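You operate a simulated robot arm through the tools that you are given. There is no shell and no other tool. Be economical: measure what you need, move in short steps, check, and stop when the job is done.

The job below is to be done with a simulated robot arm. You get a single attempt, and the scene is never put back.

JOB
Clear the board, then brush oil on its middle.
Fine: put the purple bowl on the black counter; oil from the dish; stand the brush in the tool pot; board and pink bowl stay. A coat counts when it lies all over at full strength: go over it till it gets no stronger.

It is judged by the outcome, as a careful person would: the job done as asked, and still so three seconds after it is handed in. It fails if anything else is knocked over, pushed out of place, dropped, spilled or broken.

ROBOT AND FRAMES
A 6-joint arm with a two-finger parallel gripper, fixed in place. Base frame: the origin is at the foot of the arm, x ahead of it, y to its left, z up; the work surface is at about z = 86. Units: cm, degrees, N and s.
With the tool pointing down near the work surface it reaches from about 26 to 68 cm from the base axis. Its first joint turns from -66.0 to 66.0 degrees. Payload 2.9 kg.
The TCP is the grasp point between the finger pads, 3 cm short of the fingertips. In the tool frame z runs along the fingers and y along their closing line. Largest opening 11 cm; finger width 2, thickness 1; the body of the gripper, 4.8 by 11.2 cm, starts 5.5 cm behind the TCP.
Orientation is that of the tool frame in the base frame, as [roll, pitch, yaw] about the fixed x, y, z axes, in that order (R = Rz(yaw) Ry(pitch) Rx(roll)). With the fingers straight down and closing along the base's y, the tool's x points along the base's -x, its y along +y and its z along -z.

CONTROLS
- The arm moves only by the tool nudge_tool. Its argument "commands" is a list of rows, each an object of numbers (a shift or turn left out is 0, a gripper value left out holds the last): "tx", "ty", "tz": the shift along the tool's x, y, z in cm; "ax", "ay", "az": the turn, a rotation vector about the tool's x, y, z in degrees; "grip": the closure, from 0 (fully open) to 1 (shut). In form: [{"tx": .., "ty": .., "tz": .., "ax": .., "ay": .., "az": .., "grip": ..}, ...]. A call has 1 to 12 rows; each row is the pose to reach, as a shift and turn from the pose commanded when the call began, along the tool's axes at that moment. A row lasts 0.2 s, in which the tool goes at most 5 cm and 8.6 degrees; a call with a longer step from one row to the next is refused whole, and so is a gripper value outside its range. A pose out of reach is approached as far as the arm can. The call stops where the force on the tool passes 70 N (or 10 N more than at its start, if that is more) or the arm is blocked; 0.2 s more then pass. Each finger travels about 10.8 cm/s and halts on what it meets, pressing with about 22 N; the grip force reading is that of the motor and also rises with nothing between the fingers. The clock runs only during rows and for 0.2 s after the last one: add rows that repeat a pose to give the fingers time. The reply holds the time, the measured pose of the TCP, the force on the tool along the base axes, the opening and the grip force, in the units named above and with some noise, with the torque about the TCP (base axes, N m) and any sound that the robot's microphone picked up.
- Cameras (640 x 400 px; columns grow to the right, rows downward): "scene" is fixed at [9.17, 44.51, 139.06]; the picture's right is [-0.62, -0.78, 0.00], its down [-0.41, 0.32, -0.85] and it looks along [0.67, -0.53, -0.52] (base axes); focal length 214 px, centre (320, 200). "wrist" rides on the gripper at [7.2, 1.7, -10.3] in the tool frame; the picture's right is [-0.23, 0.97, 0.00], its down [-0.76, -0.18, -0.62] and it looks along [-0.61, -0.14, 0.78] (tool axes); focal length 222 px, centre (320, 200). There is no depth. A picture from a camera that has moved, and an enlarged one, comes with that camera's place and axes in the base frame and with its lens.
- grab_frame(camera): a new picture of that camera. The clock stands still meanwhile.
- enlarge(camera, box): a new picture of the part [left, top, right, bottom] of that camera's present view, enlarged. The clock stands still meanwhile.
- job_done(): hands the job in; it is judged then, once.

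Work in short steps. Places have to be worked out from the pictures, the camera data and where the tool is seen: move nearer, look again, correct. Check each grasp and each placing, and mend what went wrong. You have 120 turns and 76 pictures in all, those below and enlarged ones among them. Open the gripper and draw the arm clear of the work before you hand the job in, unless the task says otherwise; then end with one line.

The tools are called by a JSON object that holds its "api" and its "payload". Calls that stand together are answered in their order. nudge_tool: Moves the arm, as the interface text tells. Its arguments: {"type":"object","properties":{"commands":{"type":"array"}},"required":["commands"]} The other tools are called the same way: grab_frame (camera) takes a picture; enlarge (camera, box) takes an enlarged picture of a part of a camera's view; job_done () hands the job in.

At the start:

```text
time_s: 0.0
tcp_pos: [33.75, 18.98, 129.07]
tcp_rot: [-180.0, 0.1, -180.0]
contact_force: [0.5, -0.8, 0.2]
ft_torque: [-0.01, -0.02, -0.02]
gripper_width: 11.0
finger_force: 0.2
```

scene: 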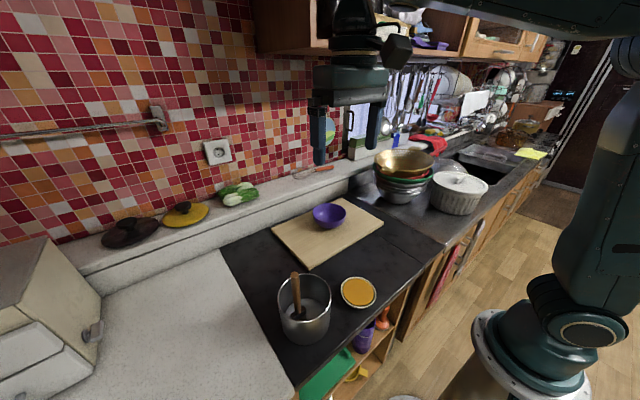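
wrist: 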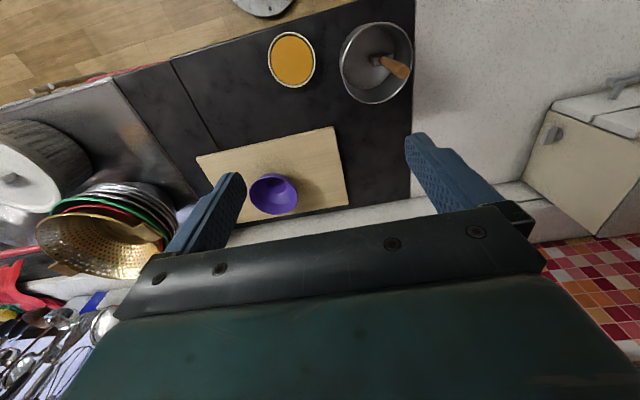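

I'll take closer views of the counter to identify the bowl(s), dish, brush and pot.

{"api": "enlarge", "payload": {"camera": "scene", "box": [220, 180, 420, 360]}}

{"api": "enlarge", "payload": {"camera": "wrist", "box": [160, 0, 440, 230]}}

```text
2.22 times, centred on (320, 270) of scene
camera zoom: at [9.17, 44.51, 139.06], right [-0.62, -0.78, 0.0], down [-0.41, 0.32, -0.85], along [0.67, -0.53, -0.52], focal length 477 px, centre (320, 44)
```

zoom: 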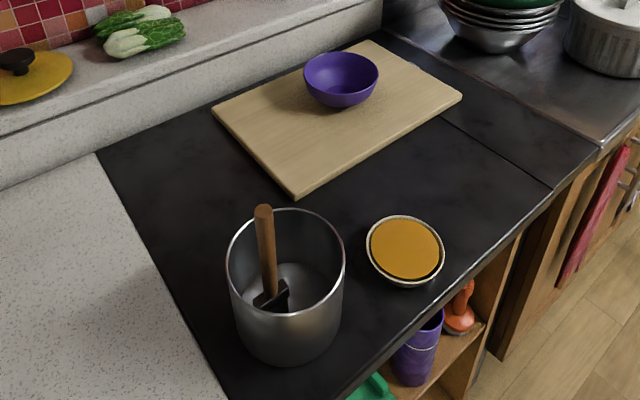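

```text
1.74 times, centred on (300, 115) of wrist
camera zoom: at [26.61, 20.74, 139.52], right [0.23, 0.97, 0.0], down [0.76, -0.18, 0.62], along [0.61, -0.14, -0.78], focal length 386 px, centre (355, 348)
```

zoom: 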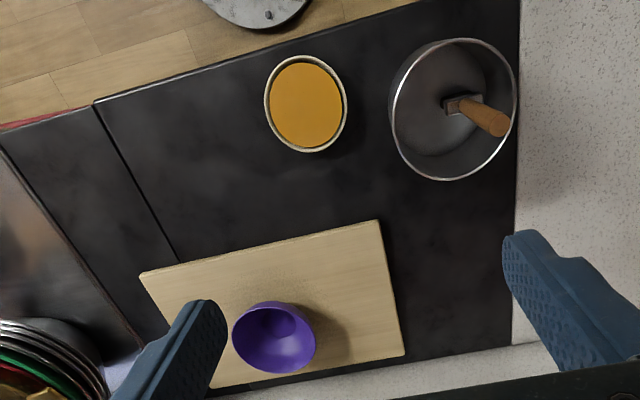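

The purple bowl sits mid-board at about (57, 1), rim z≈94.5, roughly 12–13 cm wide, so it needs a rim grasp. The brush stands nearly upright in the pot at about (34.5, 31), and the dish is at (31, 14). I'm moving in for a closer look at the bowl.

{"api": "nudge_tool", "payload": {"commands": [{"tx": -2.5, "ty": -1.8, "tz": 2.5}, {"tx": -5, "ty": -3.6, "tz": 5.5}, {"tx": -8, "ty": -5.5, "tz": 8}, {"tx": -11, "ty": -7.4, "tz": 11}, {"tx": -13.5, "ty": -9, "tz": 14}, {"tx": -16, "ty": -10, "tz": 16}, {"tx": -16, "ty": -10, "tz": 16}]}}

{"api": "grab_frame", "payload": {"camera": "wrist"}}

{"api": "grab_frame", "payload": {"camera": "scene"}}

```text
time_s: 1.6
tcp_pos: [49.8, 8.94, 113.06]
tcp_rot: [180.0, 0.1, -180.0]
contact_force: [-0.1, -0.5, -0.3]
ft_torque: [-0.01, -0.01, -0.02]
gripper_width: 11.0
finger_force: 0.1
```

```text
71 pictures are left
camera wrist: at [42.53, 10.8, 123.36], right [0.23, 0.97, 0.0], down [0.76, -0.18, 0.62], along [0.61, -0.14, -0.78], focal length 222 px, centre (320, 200)
```

wrist: 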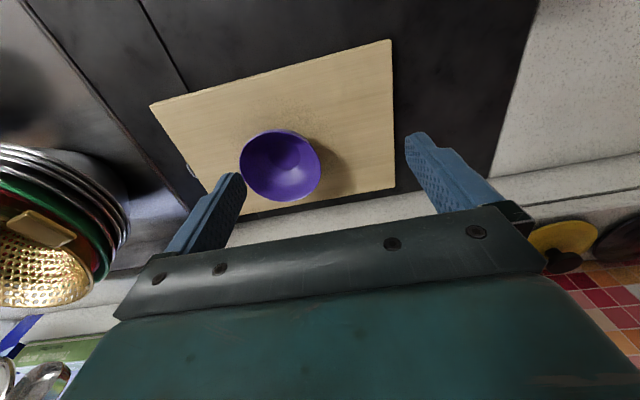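

```text
70 pictures are left
```

scene: 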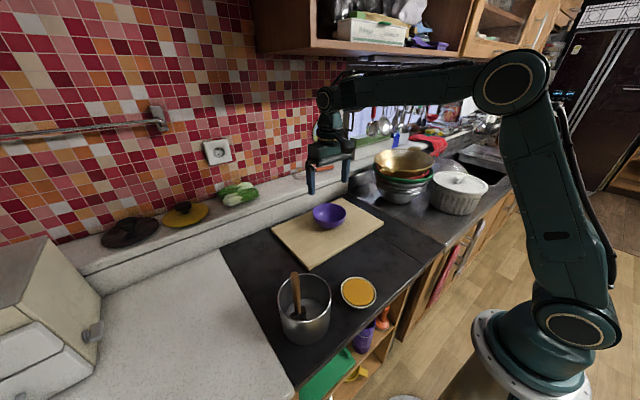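

There's a small whitish thing at the board's far right edge in the wrist view, and I haven't found the pink bowl. I'm enlarging that area.

{"api": "enlarge", "payload": {"camera": "wrist", "box": [140, 80, 340, 220]}}

{"api": "enlarge", "payload": {"camera": "scene", "box": [280, 130, 440, 230]}}

```text
2.86 times, centred on (240, 150) of wrist
camera zoom: at [42.53, 10.8, 123.36], right [0.23, 0.97, 0.0], down [0.76, -0.18, 0.62], along [0.61, -0.14, -0.78], focal length 635 px, centre (549, 343)
```

zoom: 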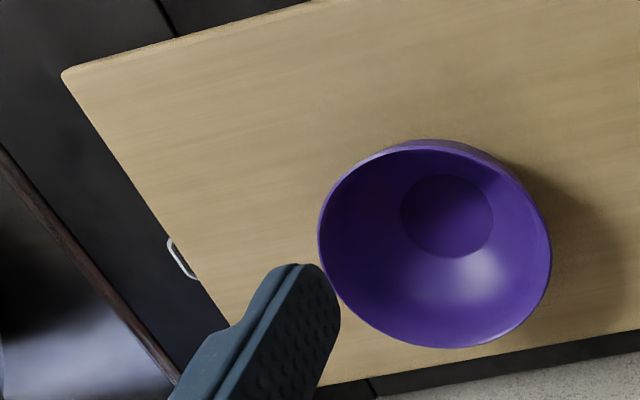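

```text
4.00 times, centred on (360, 180) of scene
camera zoom: at [9.17, 44.51, 139.06], right [-0.62, -0.78, 0.0], down [-0.41, 0.32, -0.85], along [0.67, -0.53, -0.52], focal length 858 px, centre (160, 280)
```

zoom: 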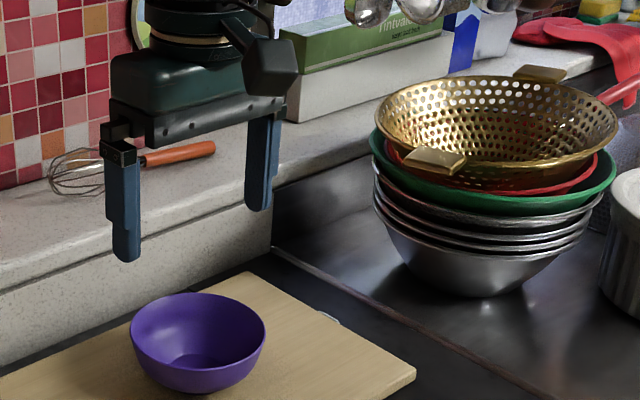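

The bowl is empty: centre about (57.9, 1.0), rim z≈93.5, radius ≈6.2. I'll tilt 20° to match the wall on its +y side, half-close the fingers, and stop at a pre-grasp point 10 cm back.

{"api": "nudge_tool", "payload": {"commands": [{"tx": -2.5, "ty": 0.5, "tz": 2.5, "ax": 7, "grip": 0.54}, {"tx": -5, "ty": 1, "tz": 5, "ax": 14}, {"tx": -7, "ty": 1.5, "tz": 7.5, "ax": 20}, {"tx": -8.1, "ty": 1.7, "tz": 10, "ax": 20}, {"tx": -8.1, "ty": 1.7, "tz": 10, "ax": 20}]}}

{"api": "grab_frame", "payload": {"camera": "wrist"}}

{"api": "enlarge", "payload": {"camera": "scene", "box": [260, 140, 420, 240]}}

```text
time_s: 2.8
tcp_pos: [55.85, 9.93, 103.88]
tcp_rot: [-160.1, 0.3, -179.9]
contact_force: [-0.4, 0.2, 1.1]
ft_torque: [-0.01, 0.0, 0.02]
gripper_width: 5.05
finger_force: 0.0
out of reach, approached as far as the arm can: row 2, 3, 4, 5
```

```text
67 pictures are left
camera wrist: at [48.59, 15.17, 113.07], right [0.23, 0.92, -0.33], down [0.76, 0.05, 0.65], along [0.61, -0.4, -0.68], focal length 222 px, centre (320, 200)
```

wrist: 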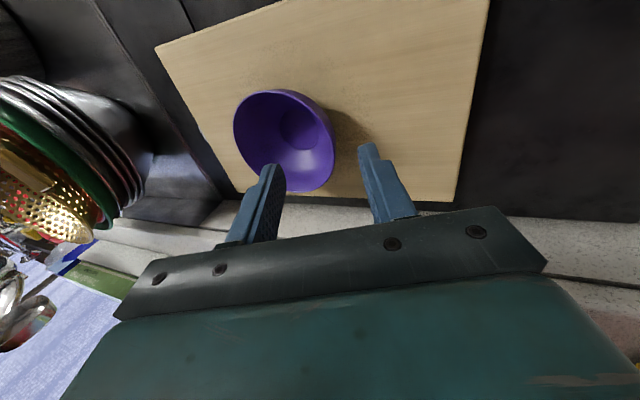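

```text
4.00 times, centred on (340, 190) of scene
camera zoom: at [9.17, 44.51, 139.06], right [-0.62, -0.78, 0.0], down [-0.41, 0.32, -0.85], along [0.67, -0.53, -0.52], focal length 858 px, centre (240, 240)
```

zoom: 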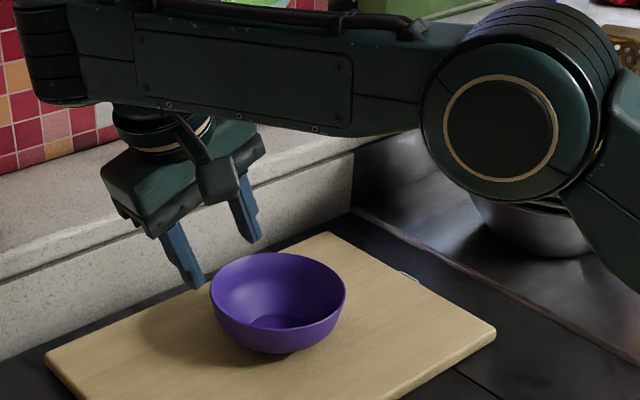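

Tilting sideways here is out of reach. I'll level the tool, pull back toward the arm and turn it 90°, then take the bowl by its near rim (about x=51.7), where a pitch tilt should reach.

{"api": "nudge_tool", "payload": {"commands": [{"tx": 2, "ty": -0.7, "tz": -2, "ax": -7}, {"tx": 4, "ty": -1.4, "tz": -3.8, "ax": -14}, {"tx": 7, "ty": -1.4, "tz": -3.8, "ax": -20}, {"tx": 7, "ty": -1.4, "tz": -3.8, "ax": -20}]}}

{"api": "nudge_tool", "payload": {"commands": [{"az": 8.5}, {"az": 17}, {"az": 25.5}, {"az": 34}, {"az": 42.5}, {"az": 51}, {"az": 59.5}, {"az": 68}, {"az": 76.5}, {"az": 85}, {"az": 90}, {"az": 90}]}}

```text
time_s: 3.8
tcp_pos: [48.88, 10.08, 108.02]
tcp_rot: [179.9, 0.2, 180.0]
contact_force: [-0.4, -0.7, 0.2]
ft_torque: [0.03, -0.03, -0.04]
gripper_width: 5.05
finger_force: 0.1
```

```text
time_s: 6.4
tcp_pos: [48.94, 10.0, 108.0]
tcp_rot: [-180.0, 0.0, 89.9]
contact_force: [-0.6, -0.4, 0.4]
ft_torque: [-0.05, -0.01, 0.0]
gripper_width: 5.06
finger_force: 0.1
```

The turn worked. Now I tilt 20° outward and move to the near-rim pre-grasp at (48.3, 1.0, 102.9).

{"api": "nudge_tool", "payload": {"commands": [{"tx": -4, "ty": -0.3, "tz": 2, "ax": -7}, {"tx": -8, "ty": -0.6, "tz": 4, "ax": -14}, {"tx": -9, "ty": -0.6, "tz": 5.1, "ax": -20}, {"tx": -9, "ty": -0.6, "tz": 5.1, "ax": -20}]}}

{"api": "grab_frame", "payload": {"camera": "wrist"}}

{"api": "enlarge", "payload": {"camera": "scene", "box": [260, 140, 420, 240]}}

```text
time_s: 7.4
tcp_pos: [48.23, 0.94, 102.99]
tcp_rot: [159.9, 0.0, 90.0]
contact_force: [0.4, 0.1, 0.3]
ft_torque: [0.01, -0.01, 0.05]
gripper_width: 5.06
finger_force: 0.1
```

```text
65 pictures are left
camera wrist: at [46.2, 8.4, 113.27], right [0.91, -0.23, 0.33], down [-0.38, -0.76, 0.52], along [0.14, -0.61, -0.78], focal length 222 px, centre (320, 200)
```

wrist: 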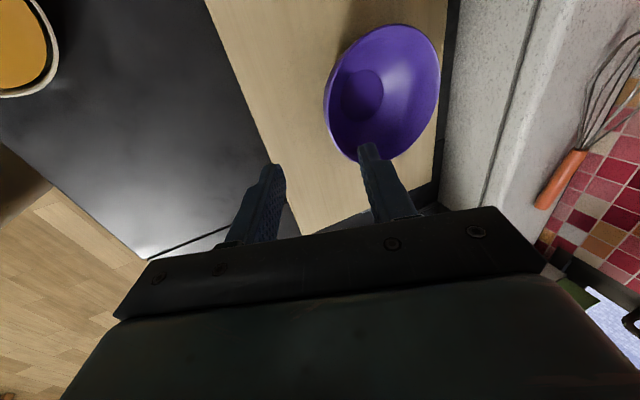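

```text
4.00 times, centred on (340, 190) of scene
camera zoom: at [9.17, 44.51, 139.06], right [-0.62, -0.78, 0.0], down [-0.41, 0.32, -0.85], along [0.67, -0.53, -0.52], focal length 858 px, centre (240, 240)
```

zoom: 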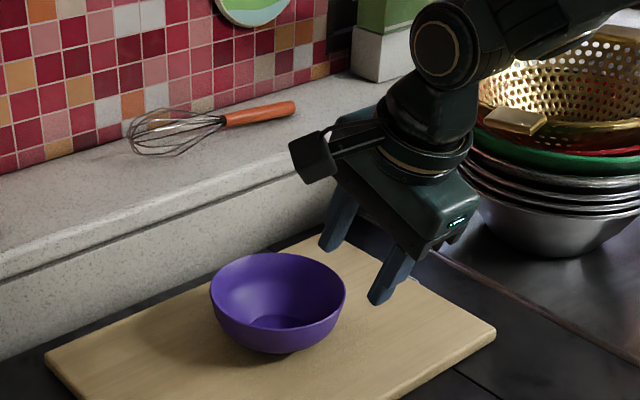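

The refined near-rim point is about (52.5, 1.3, 93.6). I descend along the tool axis with the fingers straddling the wall.

{"api": "nudge_tool", "payload": {"commands": [{"tx": 0.4, "ty": 0.7, "tz": 2}, {"tx": 0.4, "ty": 0.7, "tz": 4}, {"tx": 0.4, "ty": 0.7, "tz": 6}, {"tx": 0.4, "ty": 0.7, "tz": 7.8}, {"tx": 0.4, "ty": 0.7, "tz": 7.8}]}}

{"api": "enlarge", "payload": {"camera": "scene", "box": [280, 160, 400, 240]}}

{"api": "grab_frame", "payload": {"camera": "wrist"}}

```text
time_s: 8.6
tcp_pos: [51.6, 1.54, 95.92]
tcp_rot: [159.9, 0.0, 90.0]
contact_force: [-0.7, -1.0, -0.7]
ft_torque: [-0.01, 0.01, 0.03]
gripper_width: 5.06
finger_force: 0.1
```

```text
5.00 times, centred on (340, 200) of scene
camera zoom: at [9.17, 44.51, 139.06], right [-0.62, -0.78, 0.0], down [-0.41, 0.32, -0.85], along [0.67, -0.53, -0.52], focal length 1072 px, centre (220, 200)
```

zoom: 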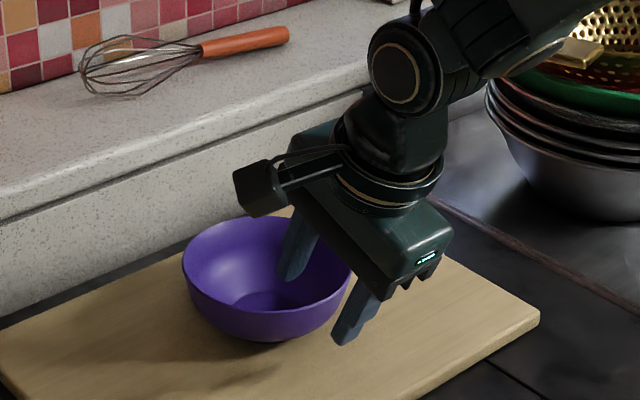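

```text
62 pictures are left
camera wrist: at [49.58, 8.87, 106.24], right [0.91, -0.23, 0.33], down [-0.38, -0.76, 0.52], along [0.14, -0.61, -0.78], focal length 222 px, centre (320, 200)
```

wrist: 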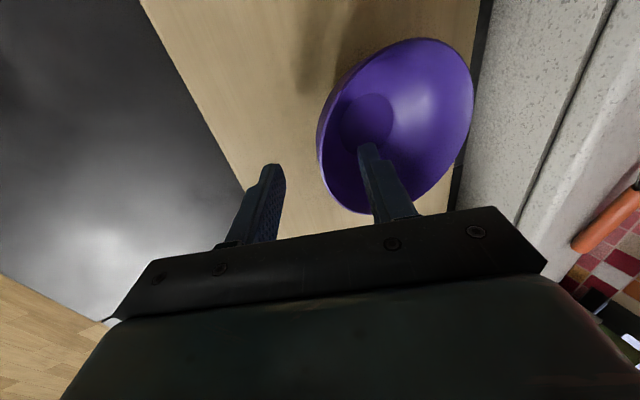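

The rim is between the fingers, with the bowl centred near y≈2.4. I shift slightly, descend the last 2.5 cm and close.

{"api": "nudge_tool", "payload": {"commands": [{"tx": 0.8, "ty": 0.2, "tz": 1.2}, {"tx": 0.8, "ty": 0.2, "tz": 2.5}, {"tx": 0.8, "ty": 0.2, "tz": 2.5, "grip": 0.8}, {"tx": 0.8, "ty": 0.2, "tz": 2.5, "grip": 1}, {"tx": 0.8, "ty": 0.2, "tz": 2.5, "grip": 1}, {"tx": 0.8, "ty": 0.2, "tz": 2.5, "grip": 1}]}}

{"api": "enlarge", "payload": {"camera": "scene", "box": [280, 160, 400, 240]}}

```text
time_s: 10.0
tcp_pos: [52.8, 2.39, 93.63]
tcp_rot: [159.8, 0.1, 90.0]
contact_force: [1.4, 0.4, 15.1]
ft_torque: [0.49, -0.72, -0.05]
gripper_width: 0.38
finger_force: 21.9
```

```text
5.00 times, centred on (340, 200) of scene
camera zoom: at [9.14, 44.51, 139.06], right [-0.62, -0.78, 0.0], down [-0.41, 0.32, -0.85], along [0.67, -0.53, -0.52], focal length 1072 px, centre (220, 200)
```

zoom: 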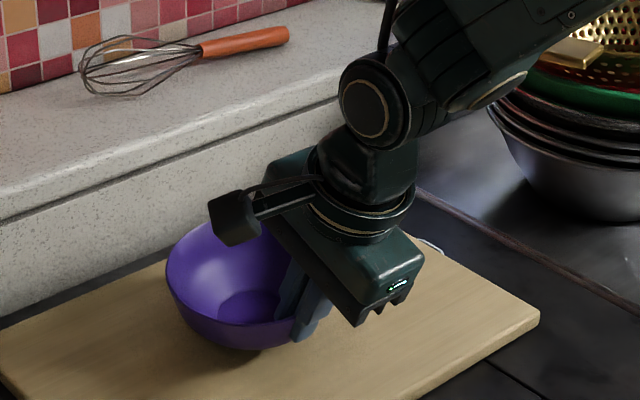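

The wall is held (0.38 cm opening). I lift straight up 5 cm and check.

{"api": "nudge_tool", "payload": {"commands": [{"ty": 0.34, "tz": -0.94}, {"ty": 0.85, "tz": -2.35}, {"ty": 1.7, "tz": -4.7}, {"ty": 1.7, "tz": -4.7}]}}

{"api": "enlarge", "payload": {"camera": "scene", "box": [260, 140, 420, 240]}}

```text
time_s: 11.0
tcp_pos: [52.78, 2.58, 98.6]
tcp_rot: [160.1, -0.1, 90.0]
contact_force: [1.7, -0.4, -0.4]
ft_torque: [-0.01, 0.05, -0.03]
gripper_width: 0.27
finger_force: 21.7
```

```text
4.00 times, centred on (340, 190) of scene
camera zoom: at [9.17, 44.51, 139.06], right [-0.62, -0.78, 0.0], down [-0.41, 0.32, -0.85], along [0.67, -0.53, -0.52], focal length 858 px, centre (240, 240)
```

zoom: 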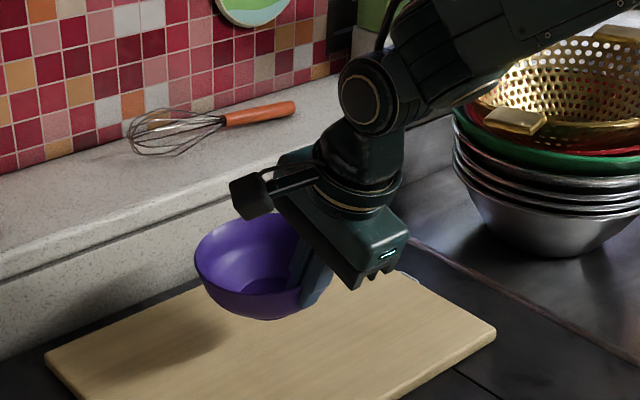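

The bowl came up cleanly. I carry it toward the arm over the empty black counter at bowl centre about (38, -2).

{"api": "nudge_tool", "payload": {"commands": [{"tx": -0.7, "ty": -2.8, "tz": -1.9}, {"tx": -1.5, "ty": -6, "tz": -3.6}, {"tx": -2.3, "ty": -9.2, "tz": -5.2}, {"tx": -3.1, "ty": -12.4, "tz": -6.8}, {"tx": -3.8, "ty": -15.6, "tz": -8.4}, {"tx": -4.5, "ty": -18.5, "tz": -9.9}, {"tx": -4.5, "ty": -18.5, "tz": -9.9}]}}

{"api": "enlarge", "payload": {"camera": "scene", "box": [240, 120, 480, 320]}}

{"api": "grab_frame", "payload": {"camera": "wrist"}}

```text
time_s: 12.6
tcp_pos: [31.77, -2.57, 101.54]
tcp_rot: [160.0, 0.1, 90.0]
contact_force: [0.0, 0.6, -1.2]
ft_torque: [-0.04, 0.06, -0.03]
gripper_width: 0.24
finger_force: 22.4
```

```text
2.00 times, centred on (360, 220) of scene
camera zoom: at [9.17, 44.51, 139.06], right [-0.62, -0.78, 0.0], down [-0.41, 0.32, -0.85], along [0.67, -0.53, -0.52], focal length 429 px, centre (240, 160)
```

zoom: 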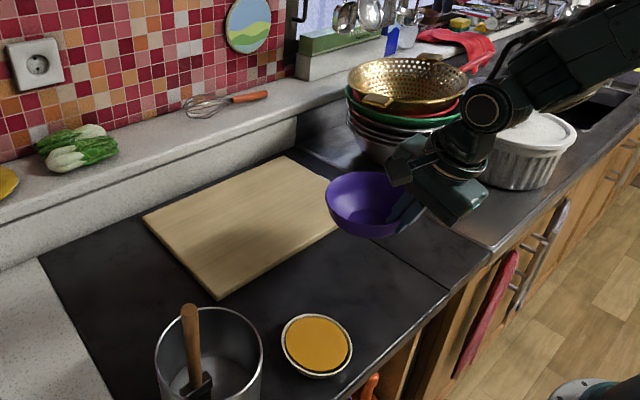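

```text
58 pictures are left
camera wrist: at [29.78, 4.92, 111.9], right [0.91, -0.23, 0.33], down [-0.38, -0.76, 0.52], along [0.14, -0.61, -0.78], focal length 222 px, centre (320, 200)
```

wrist: 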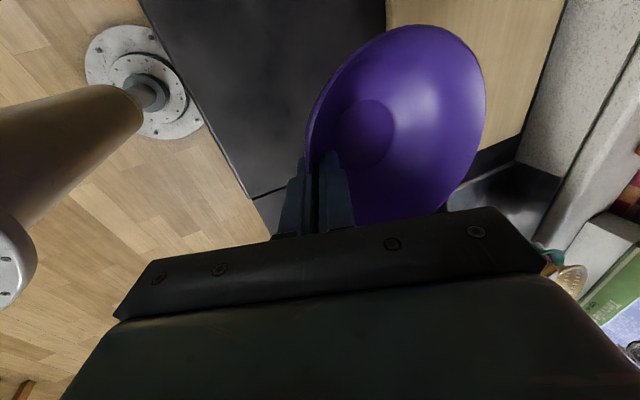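

The bowl hangs over free counter, clear of both board and dish. I lower it to just above contact height.

{"api": "nudge_tool", "payload": {"commands": [{"ty": -1.0, "tz": 2.8}, {"ty": -2.0, "tz": 5.6}, {"ty": -2.7, "tz": 7.5}, {"ty": -3.1, "tz": 8.5}, {"ty": -3.1, "tz": 8.5}]}}

{"api": "enlarge", "payload": {"camera": "scene", "box": [300, 180, 420, 280]}}

```text
time_s: 13.8
tcp_pos: [31.8, -2.08, 92.54]
tcp_rot: [160.1, 0.0, 90.1]
contact_force: [-0.2, 0.5, -1.3]
ft_torque: [-0.01, 0.05, 0.0]
gripper_width: 0.21
finger_force: 22.0
```

```text
4.00 times, centred on (360, 230) of scene
camera zoom: at [9.17, 44.51, 139.06], right [-0.62, -0.78, 0.0], down [-0.41, 0.32, -0.85], along [0.67, -0.53, -0.52], focal length 858 px, centre (160, 80)
```

zoom: 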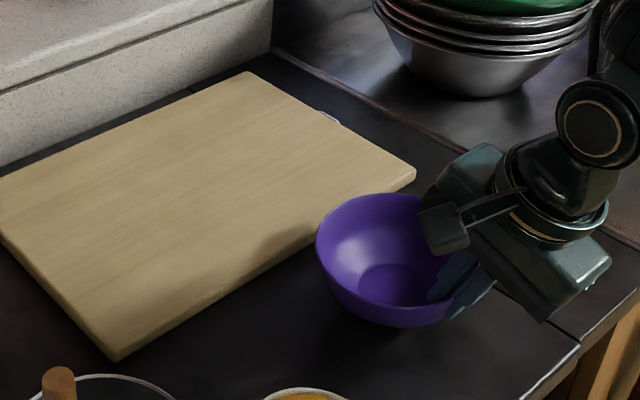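

No contact yet. I lower in small steps until the force shows touchdown.

{"api": "nudge_tool", "payload": {"commands": [{"ty": -0.1, "tz": 0.28}, {"ty": -0.2, "tz": 0.56}, {"ty": -0.2, "tz": 0.56}]}}

```text
time_s: 14.6
tcp_pos: [31.99, -2.31, 92.01]
tcp_rot: [159.8, 0.0, 90.0]
contact_force: [-1.5, -2.9, 13.0]
ft_torque: [0.35, -0.61, -0.05]
gripper_width: 0.26
finger_force: 21.8
```

Touchdown at 13 N. I open partway and look.

{"api": "nudge_tool", "payload": {"commands": [{"grip": 0.9}, {"grip": 0.7}, {"grip": 0.6}, {"grip": 0.6}]}}

{"api": "enlarge", "payload": {"camera": "scene", "box": [300, 180, 420, 280]}}

```text
time_s: 15.6
tcp_pos: [31.88, -2.24, 91.94]
tcp_rot: [160.0, 0.1, 90.0]
contact_force: [0.1, 0.2, -0.1]
ft_torque: [0.03, 0.0, 0.0]
gripper_width: 4.39
finger_force: 0.0
```

```text
4.00 times, centred on (360, 230) of scene
camera zoom: at [9.17, 44.51, 139.06], right [-0.62, -0.78, 0.0], down [-0.41, 0.32, -0.85], along [0.67, -0.53, -0.52], focal length 858 px, centre (160, 80)
```

zoom: 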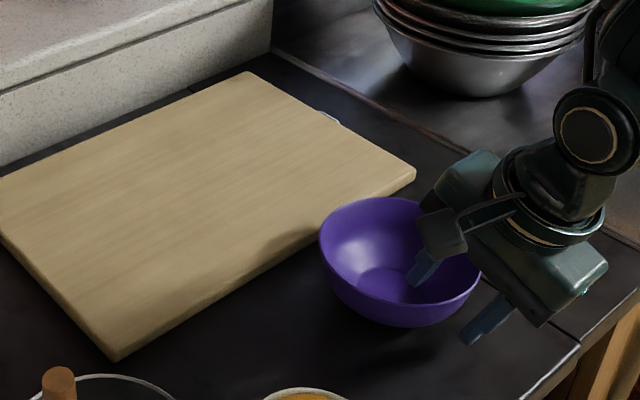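

The bowl is standing on the counter, released. I back out along the tool axis, rise, and level the tool.

{"api": "nudge_tool", "payload": {"commands": [{"tz": -2}, {"tz": -4.5}, {"tz": -7}, {"ty": 1.5, "tz": -11}, {"ty": 3, "tz": -15}, {"ty": 4.5, "tz": -19, "ax": 7}, {"ty": 5.5, "tz": -22, "ax": 14}, {"ty": 6, "tz": -23, "ax": 20}, {"ty": 6, "tz": -23, "ax": 20}]}}

{"api": "grab_frame", "payload": {"camera": "scene"}}

```text
time_s: 17.6
tcp_pos: [29.71, -2.06, 115.61]
tcp_rot: [179.9, -0.1, 90.0]
contact_force: [0.3, 0.1, -0.2]
ft_torque: [-0.01, -0.01, 0.02]
gripper_width: 4.39
finger_force: 0.0
```

```text
55 pictures are left
```

scene: 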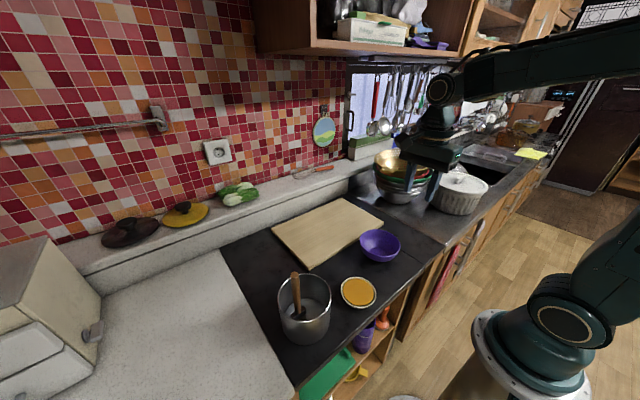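

Purple bowl placed. Next is the brush: I swing toward the pot and turn the tool back, so the wrist camera can see the brush from above.

{"api": "nudge_tool", "payload": {"commands": [{"tx": 2, "ty": 0, "az": -8.5}, {"tx": 4, "az": -17}, {"tx": 6.5, "az": -25.5}, {"tx": 9, "az": -34}, {"tx": 11.5, "az": -42.5}, {"tx": 14, "ty": 0.5, "az": -51}, {"tx": 16.5, "ty": 0.5, "az": -59.5}, {"tx": 19, "ty": 1, "az": -68}, {"tx": 21.5, "ty": 1, "az": -76.5}, {"tx": 24, "ty": 1, "az": -85}, {"tx": 25, "ty": 1, "az": -90}, {"tx": 25, "ty": 1, "az": -90}]}}

{"api": "grab_frame", "payload": {"camera": "wrist"}}

```text
time_s: 20.2
tcp_pos: [30.36, 22.59, 115.63]
tcp_rot: [-180.0, -0.1, -179.9]
contact_force: [-0.8, -0.3, -0.5]
ft_torque: [0.0, -0.02, 0.03]
gripper_width: 4.41
finger_force: 0.1
```

```text
54 pictures are left
camera wrist: at [23.27, 24.43, 126.09], right [0.23, 0.97, 0.0], down [0.76, -0.18, 0.62], along [0.61, -0.14, -0.78], focal length 222 px, centre (320, 200)
```

wrist: 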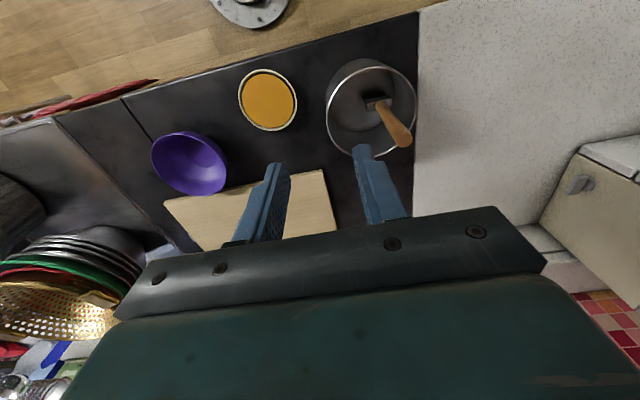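

{"api": "enlarge", "payload": {"camera": "wrist", "box": [300, 40, 440, 170]}}

{"api": "enlarge", "payload": {"camera": "scene", "box": [260, 260, 350, 350]}}

```text
3.08 times, centred on (370, 105) of wrist
camera zoom: at [23.27, 24.43, 126.09], right [0.23, 0.97, 0.0], down [0.76, -0.18, 0.62], along [0.61, -0.14, -0.78], focal length 684 px, centre (166, 492)
```

zoom: 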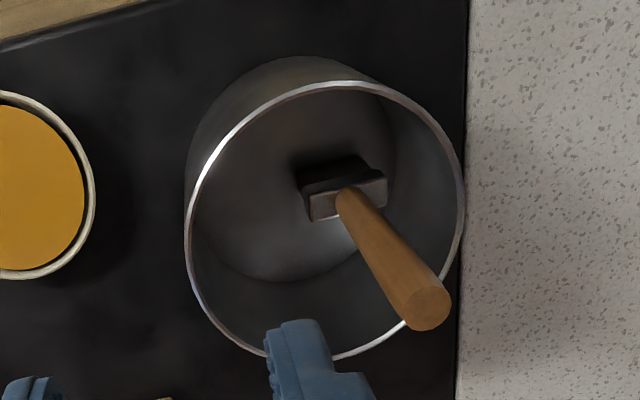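

```text
4.44 times, centred on (305, 305) of scene
camera zoom: at [9.17, 44.51, 139.06], right [-0.62, -0.78, 0.0], down [-0.41, 0.32, -0.85], along [0.67, -0.53, -0.52], focal length 953 px, centre (387, -267)
```

zoom: 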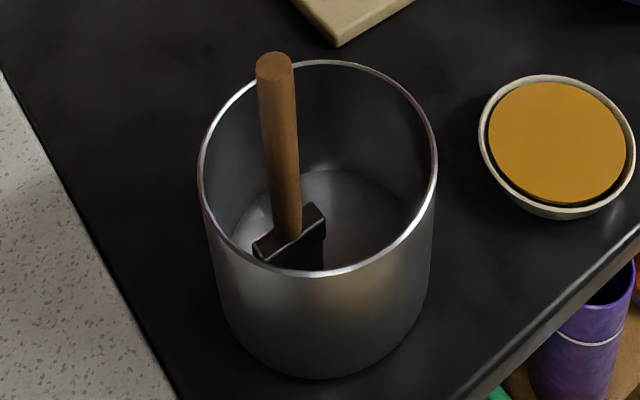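

The brush is vertical at about (34.5, 30.9), handle top z≈104.5, head about 4 cm wide along y. I'll grip it closing along x (stiff for strokes along x), so I turn to yaw 90 and hover above it.

{"api": "nudge_tool", "payload": {"commands": [{"tx": -0.4, "ty": 0.8, "az": 8.5}, {"tx": -0.8, "ty": 1.6, "az": 17}, {"tx": -1.2, "ty": 2.4, "az": 25.5}, {"tx": -1.6, "ty": 3.2, "az": 34}, {"tx": -2, "ty": 4, "az": 42.5}, {"tx": -2.4, "ty": 4.8, "az": 51}, {"tx": -2.8, "ty": 5.6, "az": 59.5}, {"tx": -3.2, "ty": 6.4, "az": 68}, {"tx": -3.6, "ty": 7.2, "az": 76.5}, {"tx": -4, "ty": 8, "tz": 1, "az": 85}, {"tx": -4.1, "ty": 8.3, "tz": 2.5, "az": 90}, {"tx": -4.1, "ty": 8.3, "tz": 2.5, "az": 90}]}}

{"api": "grab_frame", "payload": {"camera": "wrist"}}

{"api": "enlarge", "payload": {"camera": "scene", "box": [240, 220, 380, 350]}}

```text
time_s: 22.8
tcp_pos: [34.72, 31.0, 112.88]
tcp_rot: [180.0, 0.0, 89.9]
contact_force: [0.1, -0.2, 0.2]
ft_torque: [0.0, -0.03, 0.01]
gripper_width: 4.4
finger_force: 0.2
```

```text
51 pictures are left
camera wrist: at [36.45, 38.37, 123.27], right [0.97, -0.23, 0.0], down [-0.18, -0.76, 0.62], along [-0.14, -0.61, -0.78], focal length 222 px, centre (320, 200)
```

wrist: 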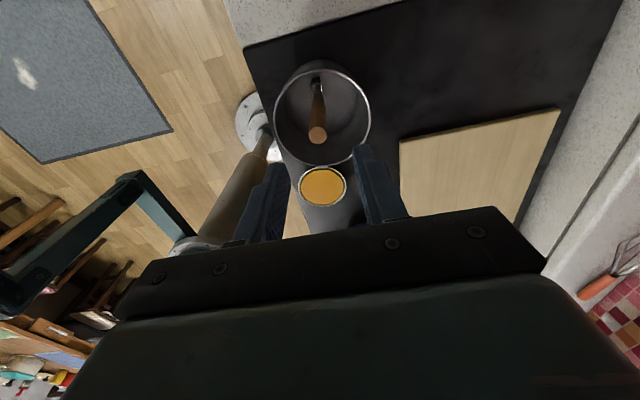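

```text
3.08 times, centred on (310, 285) of scene
camera zoom: at [9.17, 44.51, 139.06], right [-0.62, -0.78, 0.0], down [-0.41, 0.32, -0.85], along [0.67, -0.53, -0.52], focal length 660 px, centre (351, -62)
```

zoom: 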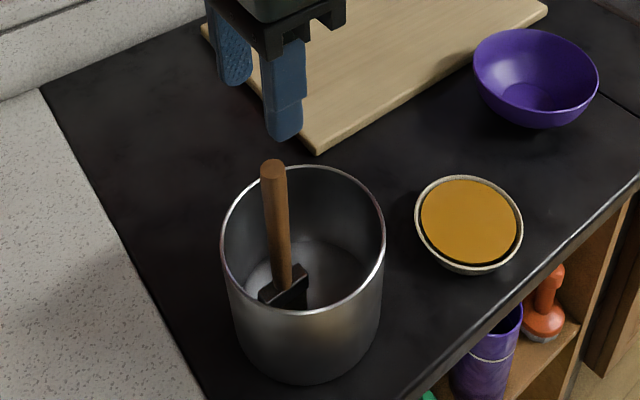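

The handle top lies at (34.6, 30.9), centred under the fingers. I descend to z≈100 and close.

{"api": "nudge_tool", "payload": {"commands": [{"ty": -0.1, "tz": 3}, {"ty": -0.1, "tz": 6}, {"ty": -0.1, "tz": 9}, {"ty": -0.1, "tz": 11.5}, {"ty": -0.1, "tz": 12.9}, {"ty": -0.1, "tz": 12.9}]}}

{"api": "enlarge", "payload": {"camera": "scene", "box": [240, 220, 380, 350]}}

```text
time_s: 24.2
tcp_pos: [34.84, 30.78, 100.23]
tcp_rot: [180.0, 0.1, 90.0]
contact_force: [0.2, 0.6, 0.3]
ft_torque: [0.02, -0.01, -0.01]
gripper_width: 4.39
finger_force: 0.1
```

```text
3.08 times, centred on (310, 285) of scene
camera zoom: at [9.17, 44.51, 139.06], right [-0.62, -0.78, 0.0], down [-0.41, 0.32, -0.85], along [0.67, -0.53, -0.52], focal length 660 px, centre (351, -62)
```

zoom: 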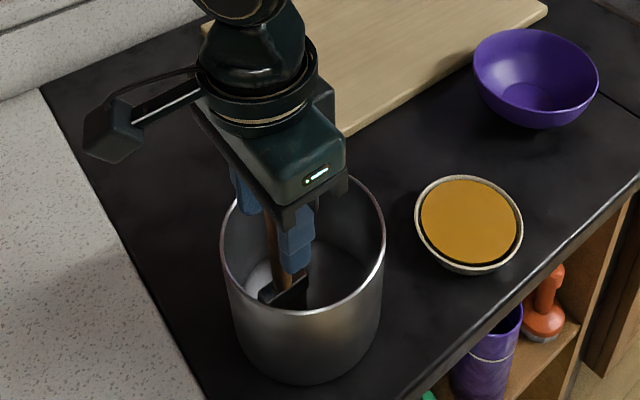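

The handle is between the fingers with no contact. I close on it.

{"api": "nudge_tool", "payload": {"commands": [{"grip": 0.75}, {"grip": 0.85}, {"grip": 1}, {"grip": 1}, {"grip": 1}]}}

```text
time_s: 25.4
tcp_pos: [34.82, 30.93, 100.11]
tcp_rot: [180.0, 0.0, 89.9]
contact_force: [0.2, 0.1, -0.7]
ft_torque: [0.0, 0.0, 0.01]
gripper_width: 1.82
finger_force: 21.9
```

Handle held at 1.82 cm. I lift it straight out of the pot by 14 cm.

{"api": "nudge_tool", "payload": {"commands": [{"tz": -1.5}, {"tz": -4}, {"tz": -7}, {"tz": -10}, {"tz": -13}, {"tz": -14}, {"tz": -14}]}}

{"api": "enlarge", "payload": {"camera": "scene", "box": [240, 180, 400, 340]}}

{"api": "grab_frame", "payload": {"camera": "wrist"}}

```text
time_s: 27.0
tcp_pos: [34.83, 30.95, 114.13]
tcp_rot: [180.0, 0.0, 90.0]
contact_force: [-0.2, 0.0, -0.5]
ft_torque: [0.0, 0.01, 0.0]
gripper_width: 1.82
finger_force: 22.1
```

```text
2.50 times, centred on (320, 260) of scene
camera zoom: at [9.17, 44.51, 139.06], right [-0.62, -0.78, 0.0], down [-0.41, 0.32, -0.85], along [0.67, -0.53, -0.52], focal length 536 px, centre (320, 50)
```

zoom: 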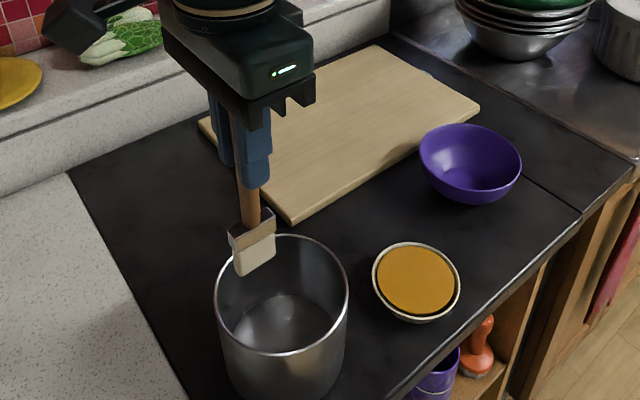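

```text
47 pictures are left
camera wrist: at [36.51, 38.35, 124.52], right [0.97, -0.23, 0.0], down [-0.18, -0.76, 0.62], along [-0.14, -0.61, -0.78], focal length 222 px, centre (320, 200)
```

wrist: 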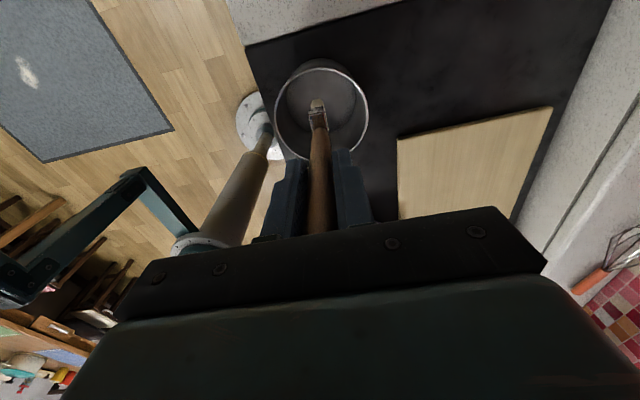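

The brush is out and vertical, its tip 13.8 cm below the TCP. I move above the dish at about (30.9, 14.3).

{"api": "nudge_tool", "payload": {"commands": [{"tx": -3.3, "ty": -0.8}, {"tx": -6.6, "ty": -1.6}, {"tx": -10, "ty": -2.4}, {"tx": -13.4, "ty": -3.2}, {"tx": -16.6, "ty": -3.9, "tz": 3}, {"tx": -16.6, "ty": -3.9, "tz": 6}, {"tx": -16.6, "ty": -3.9, "tz": 8}, {"tx": -16.6, "ty": -3.9, "tz": 8}]}}

{"api": "enlarge", "payload": {"camera": "scene", "box": [290, 210, 430, 330]}}

{"api": "grab_frame", "payload": {"camera": "wrist"}}

```text
time_s: 28.8
tcp_pos: [31.1, 14.56, 106.28]
tcp_rot: [179.9, -0.1, 90.0]
contact_force: [-0.2, 0.6, -0.7]
ft_torque: [0.04, -0.02, 0.01]
gripper_width: 1.8
finger_force: 22.3
```

```text
3.33 times, centred on (360, 270) of scene
camera zoom: at [9.17, 44.51, 139.06], right [-0.62, -0.78, 0.0], down [-0.41, 0.32, -0.85], along [0.67, -0.53, -0.52], focal length 715 px, centre (187, -33)
```

zoom: 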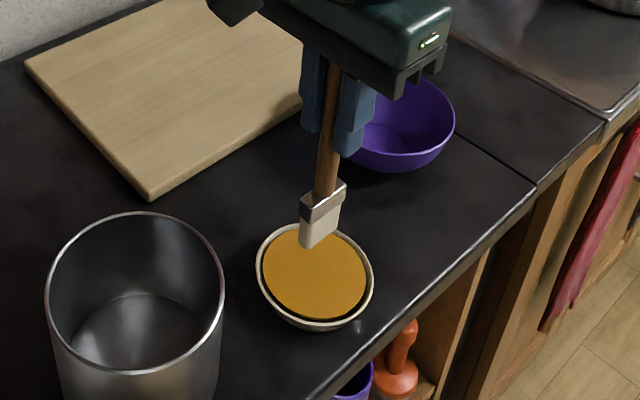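

```text
45 pictures are left
camera wrist: at [32.73, 21.81, 116.57], right [0.97, -0.23, 0.0], down [-0.18, -0.76, 0.62], along [-0.14, -0.61, -0.78], focal length 222 px, centre (320, 200)
```

wrist: 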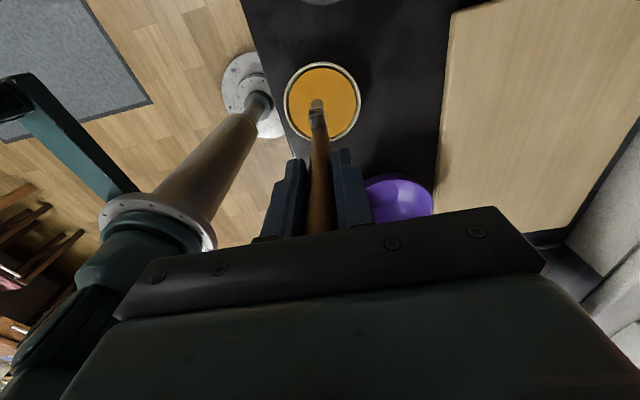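

The brush is centred over the dish. I lower it gently toward the oil surface and watch the force.

{"api": "nudge_tool", "payload": {"commands": [{"tz": 1.5}, {"tz": 3}, {"tz": 4}, {"tz": 4.6}, {"tz": 4.6}]}}

{"api": "enlarge", "payload": {"camera": "scene", "box": [320, 250, 400, 330]}}

```text
time_s: 30.0
tcp_pos: [30.86, 14.35, 101.54]
tcp_rot: [179.9, 0.0, 89.9]
contact_force: [-0.1, -1.2, 2.3]
ft_torque: [-0.11, 0.06, 0.01]
gripper_width: 1.83
finger_force: 22.0
```

```text
5.00 times, centred on (360, 290) of scene
camera zoom: at [9.16, 44.51, 139.06], right [-0.62, -0.78, 0.0], down [-0.41, 0.32, -0.85], along [0.67, -0.53, -0.52], focal length 1072 px, centre (120, -250)
```

zoom: 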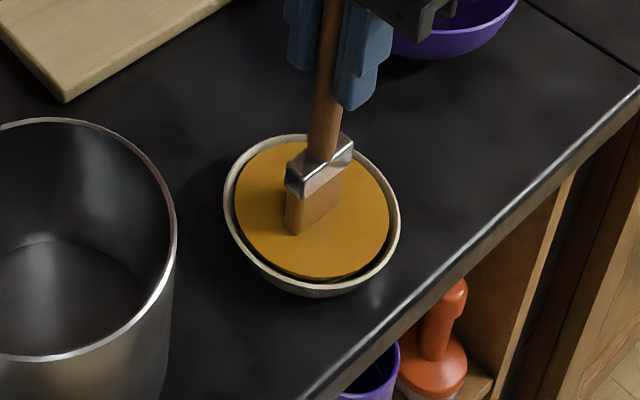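

The bristles have turned oil-coloured with only about 2 N of contact, so the brush is loaded. I raise it and pause over the dish so any drip falls back.

{"api": "nudge_tool", "payload": {"commands": [{"tz": -1.5}, {"tz": -3}, {"tz": -4}, {"tz": -4}, {"tz": -4}, {"tz": -4}, {"tz": -7}, {"tz": -7}]}}

{"api": "enlarge", "payload": {"camera": "scene", "box": [260, 180, 420, 320]}}

```text
time_s: 31.8
tcp_pos: [30.84, 14.52, 108.29]
tcp_rot: [180.0, 0.0, 90.0]
contact_force: [0.1, 0.8, 0.5]
ft_torque: [-0.03, 0.03, -0.02]
gripper_width: 1.82
finger_force: 21.9
```

```text
2.86 times, centred on (340, 250) of scene
camera zoom: at [9.17, 44.51, 139.06], right [-0.62, -0.78, 0.0], down [-0.41, 0.32, -0.85], along [0.67, -0.53, -0.52], focal length 613 px, centre (263, 57)
```

zoom: 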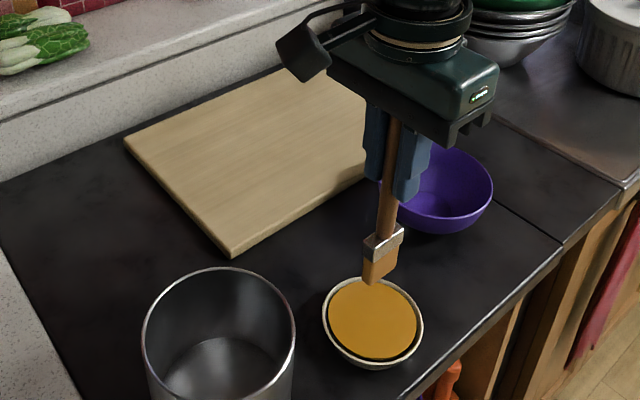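

I carry the brush to above the board, near (52, 1.5), with the board's middle at about (58, 1.5), then check.

{"api": "nudge_tool", "payload": {"commands": [{"tx": -2, "ty": 3.5, "tz": -1}, {"tx": -4, "ty": 7, "tz": -1}, {"tx": -6.5, "ty": 10.8, "tz": -1}, {"tx": -9, "ty": 14.6, "tz": -1}, {"tx": -11, "ty": 18.2, "tz": 0}, {"tx": -13, "ty": 21.2, "tz": 2}, {"tx": -13, "ty": 21.2, "tz": 4.5}, {"tx": -13, "ty": 21.2, "tz": 4.5}]}}

{"api": "enlarge", "payload": {"camera": "scene", "box": [260, 160, 420, 280]}}

{"api": "grab_frame", "payload": {"camera": "wrist"}}

```text
time_s: 33.6
tcp_pos: [52.03, 1.5, 104.06]
tcp_rot: [-180.0, 0.0, 89.9]
contact_force: [0.5, -0.3, 0.2]
ft_torque: [-0.01, -0.03, -0.02]
gripper_width: 1.82
finger_force: 22.0
```

```text
3.33 times, centred on (340, 220) of scene
camera zoom: at [9.17, 44.51, 139.06], right [-0.62, -0.78, 0.0], down [-0.41, 0.32, -0.85], along [0.67, -0.53, -0.52], focal length 715 px, centre (253, 133)
```

zoom: 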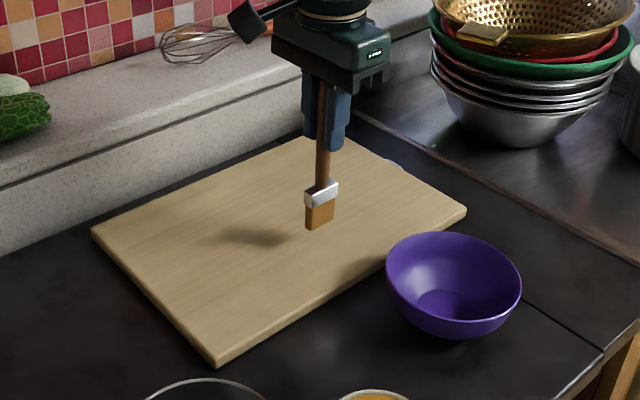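

```text
41 pictures are left
camera wrist: at [53.76, 8.9, 114.37], right [0.97, -0.23, 0.0], down [-0.18, -0.76, 0.62], along [-0.14, -0.61, -0.78], focal length 222 px, centre (320, 200)
```

wrist: 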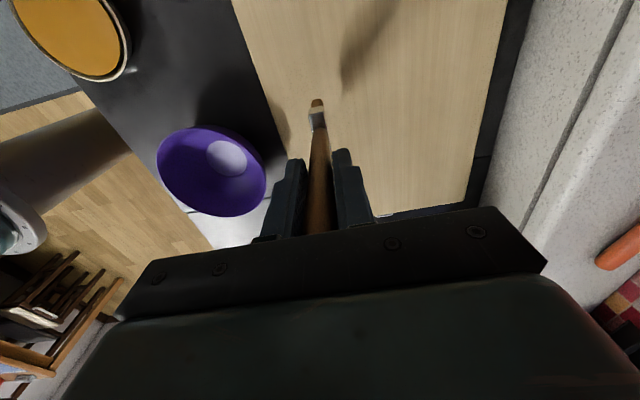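

I lower until the bristles touch the board.

{"api": "nudge_tool", "payload": {"commands": [{"tz": 1.2}, {"tz": 2}, {"tz": 2.4}, {"tz": 2.4}]}}

```text
time_s: 34.6
tcp_pos: [52.0, 1.35, 101.57]
tcp_rot: [180.0, 0.0, 89.9]
contact_force: [0.7, -0.5, -0.4]
ft_torque: [0.01, 0.01, 0.02]
gripper_width: 1.81
finger_force: 21.9
```

{"api": "nudge_tool", "payload": {"commands": [{"tz": 0.15}, {"tz": 0.3}, {"tz": 0.3}]}}

{"api": "enlarge", "payload": {"camera": "scene", "box": [290, 170, 390, 250]}}

```text
time_s: 35.4
tcp_pos: [52.09, 1.31, 101.3]
tcp_rot: [180.0, 0.1, 90.0]
contact_force: [-0.5, -0.6, -0.4]
ft_torque: [0.04, 0.0, 0.01]
gripper_width: 1.8
finger_force: 22.2
```

```text
5.00 times, centred on (340, 210) of scene
camera zoom: at [9.17, 44.51, 139.06], right [-0.62, -0.78, 0.0], down [-0.41, 0.32, -0.85], along [0.67, -0.53, -0.52], focal length 1072 px, centre (220, 150)
```

zoom: 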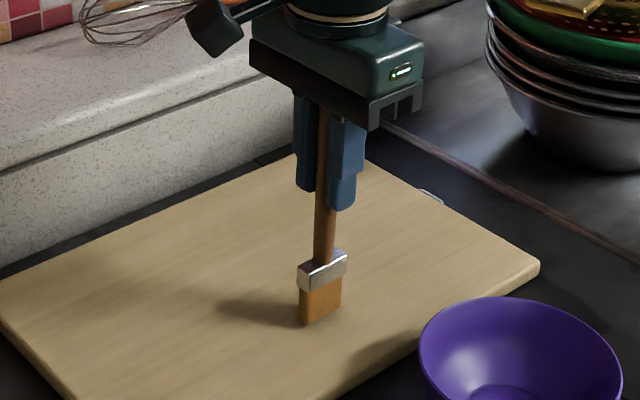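

Still not quite touching. I lower in small increments.

{"api": "nudge_tool", "payload": {"commands": [{"tz": 0.15}, {"tz": 0.3}, {"tz": 0.3}]}}

{"api": "nudge_tool", "payload": {"commands": [{"tz": 0.1}, {"tz": 0.2}, {"tz": 0.2}]}}

```text
time_s: 36.2
tcp_pos: [52.02, 1.26, 101.03]
tcp_rot: [179.9, 0.0, 90.0]
contact_force: [-0.5, 0.4, -0.4]
ft_torque: [0.01, 0.02, 0.0]
gripper_width: 1.84
finger_force: 22.2
```

```text
time_s: 37.0
tcp_pos: [52.0, 1.36, 101.05]
tcp_rot: [179.9, 0.0, 90.0]
contact_force: [-0.4, -0.3, 1.4]
ft_torque: [-0.01, 0.0, -0.04]
gripper_width: 1.84
finger_force: 22.5
```

Light contact (1.4 N). I press slightly more and make the first stroke along +x across the middle.

{"api": "nudge_tool", "payload": {"commands": [{"tz": 0.15}, {"tz": 0.15, "ty": 1.2}, {"tz": 0.15, "ty": 2.4}, {"tz": 0.15, "ty": 3.6}, {"tz": 0.15, "ty": 4.8}, {"tz": 0.15, "ty": 6}, {"tz": 0.15, "ty": 7.2}, {"tz": 0.15, "ty": 8.4}, {"tz": 0.15, "ty": 9.6}, {"tz": 0.15, "ty": 10.8}, {"tz": 0.15, "ty": 12}, {"tz": 0.15, "ty": 12}]}}

{"api": "enlarge", "payload": {"camera": "scene", "box": [270, 170, 390, 270]}}

```text
time_s: 39.6
tcp_pos: [63.9, 1.65, 100.85]
tcp_rot: [179.9, 0.0, 90.0]
contact_force: [-5.4, -0.7, 13.2]
ft_torque: [-0.06, 0.65, 0.0]
gripper_width: 1.83
finger_force: 22.6
```

```text
4.00 times, centred on (330, 220) of scene
camera zoom: at [9.13, 44.51, 139.06], right [-0.62, -0.78, 0.0], down [-0.41, 0.32, -0.85], along [0.67, -0.53, -0.52], focal length 858 px, centre (280, 120)
```

zoom: 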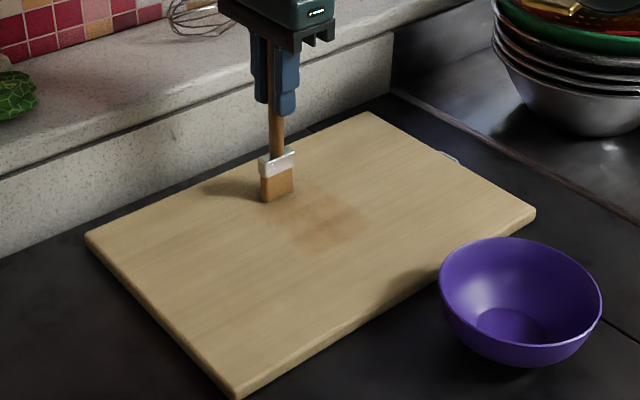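

The stroke left a stain but pressure reached 13 N, more than needed. I raise a little to inspect the mark.

{"api": "nudge_tool", "payload": {"commands": [{"tz": -1}, {"tz": -3, "ty": -1}, {"tz": -5, "ty": -4}, {"tz": -6, "ty": -8}, {"tz": -6, "ty": -12}, {"tz": -6, "ty": -12}]}}

{"api": "enlarge", "payload": {"camera": "scene", "box": [270, 180, 390, 270]}}

{"api": "grab_frame", "payload": {"camera": "wrist"}}

```text
time_s: 41.0
tcp_pos: [51.9, 1.49, 106.77]
tcp_rot: [180.0, 0.0, 90.0]
contact_force: [0.5, -0.2, -1.0]
ft_torque: [0.01, 0.01, 0.02]
gripper_width: 1.8
finger_force: 22.0
```

```text
4.44 times, centred on (330, 225) of scene
camera zoom: at [9.16, 44.51, 139.06], right [-0.62, -0.78, 0.0], down [-0.41, 0.32, -0.85], along [0.67, -0.53, -0.52], focal length 953 px, centre (276, 89)
```

zoom: 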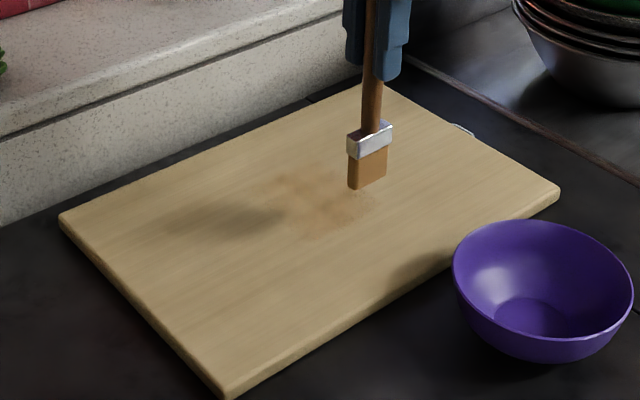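

```text
37 pictures are left
camera wrist: at [53.63, 8.81, 117.17], right [0.97, -0.23, 0.0], down [-0.18, -0.76, 0.62], along [-0.14, -0.61, -0.78], focal length 222 px, centre (320, 200)
```

wrist: 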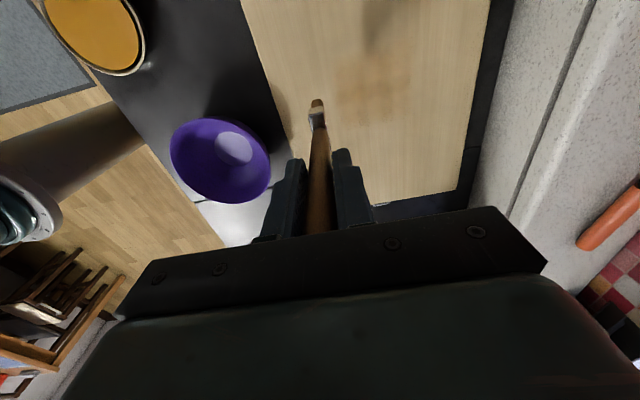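

{"api": "enlarge", "payload": {"camera": "wrist", "box": [290, 20, 450, 140]}}

```text
3.33 times, centred on (370, 80) of wrist
camera zoom: at [53.63, 8.81, 117.17], right [0.97, -0.23, 0.0], down [-0.18, -0.76, 0.62], along [-0.14, -0.61, -0.78], focal length 740 px, centre (153, 600)
```

zoom: 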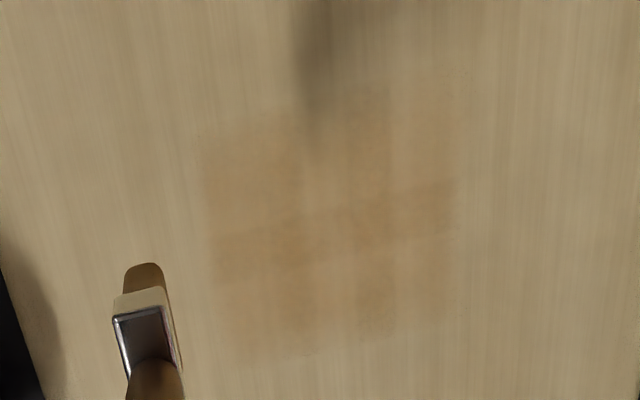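

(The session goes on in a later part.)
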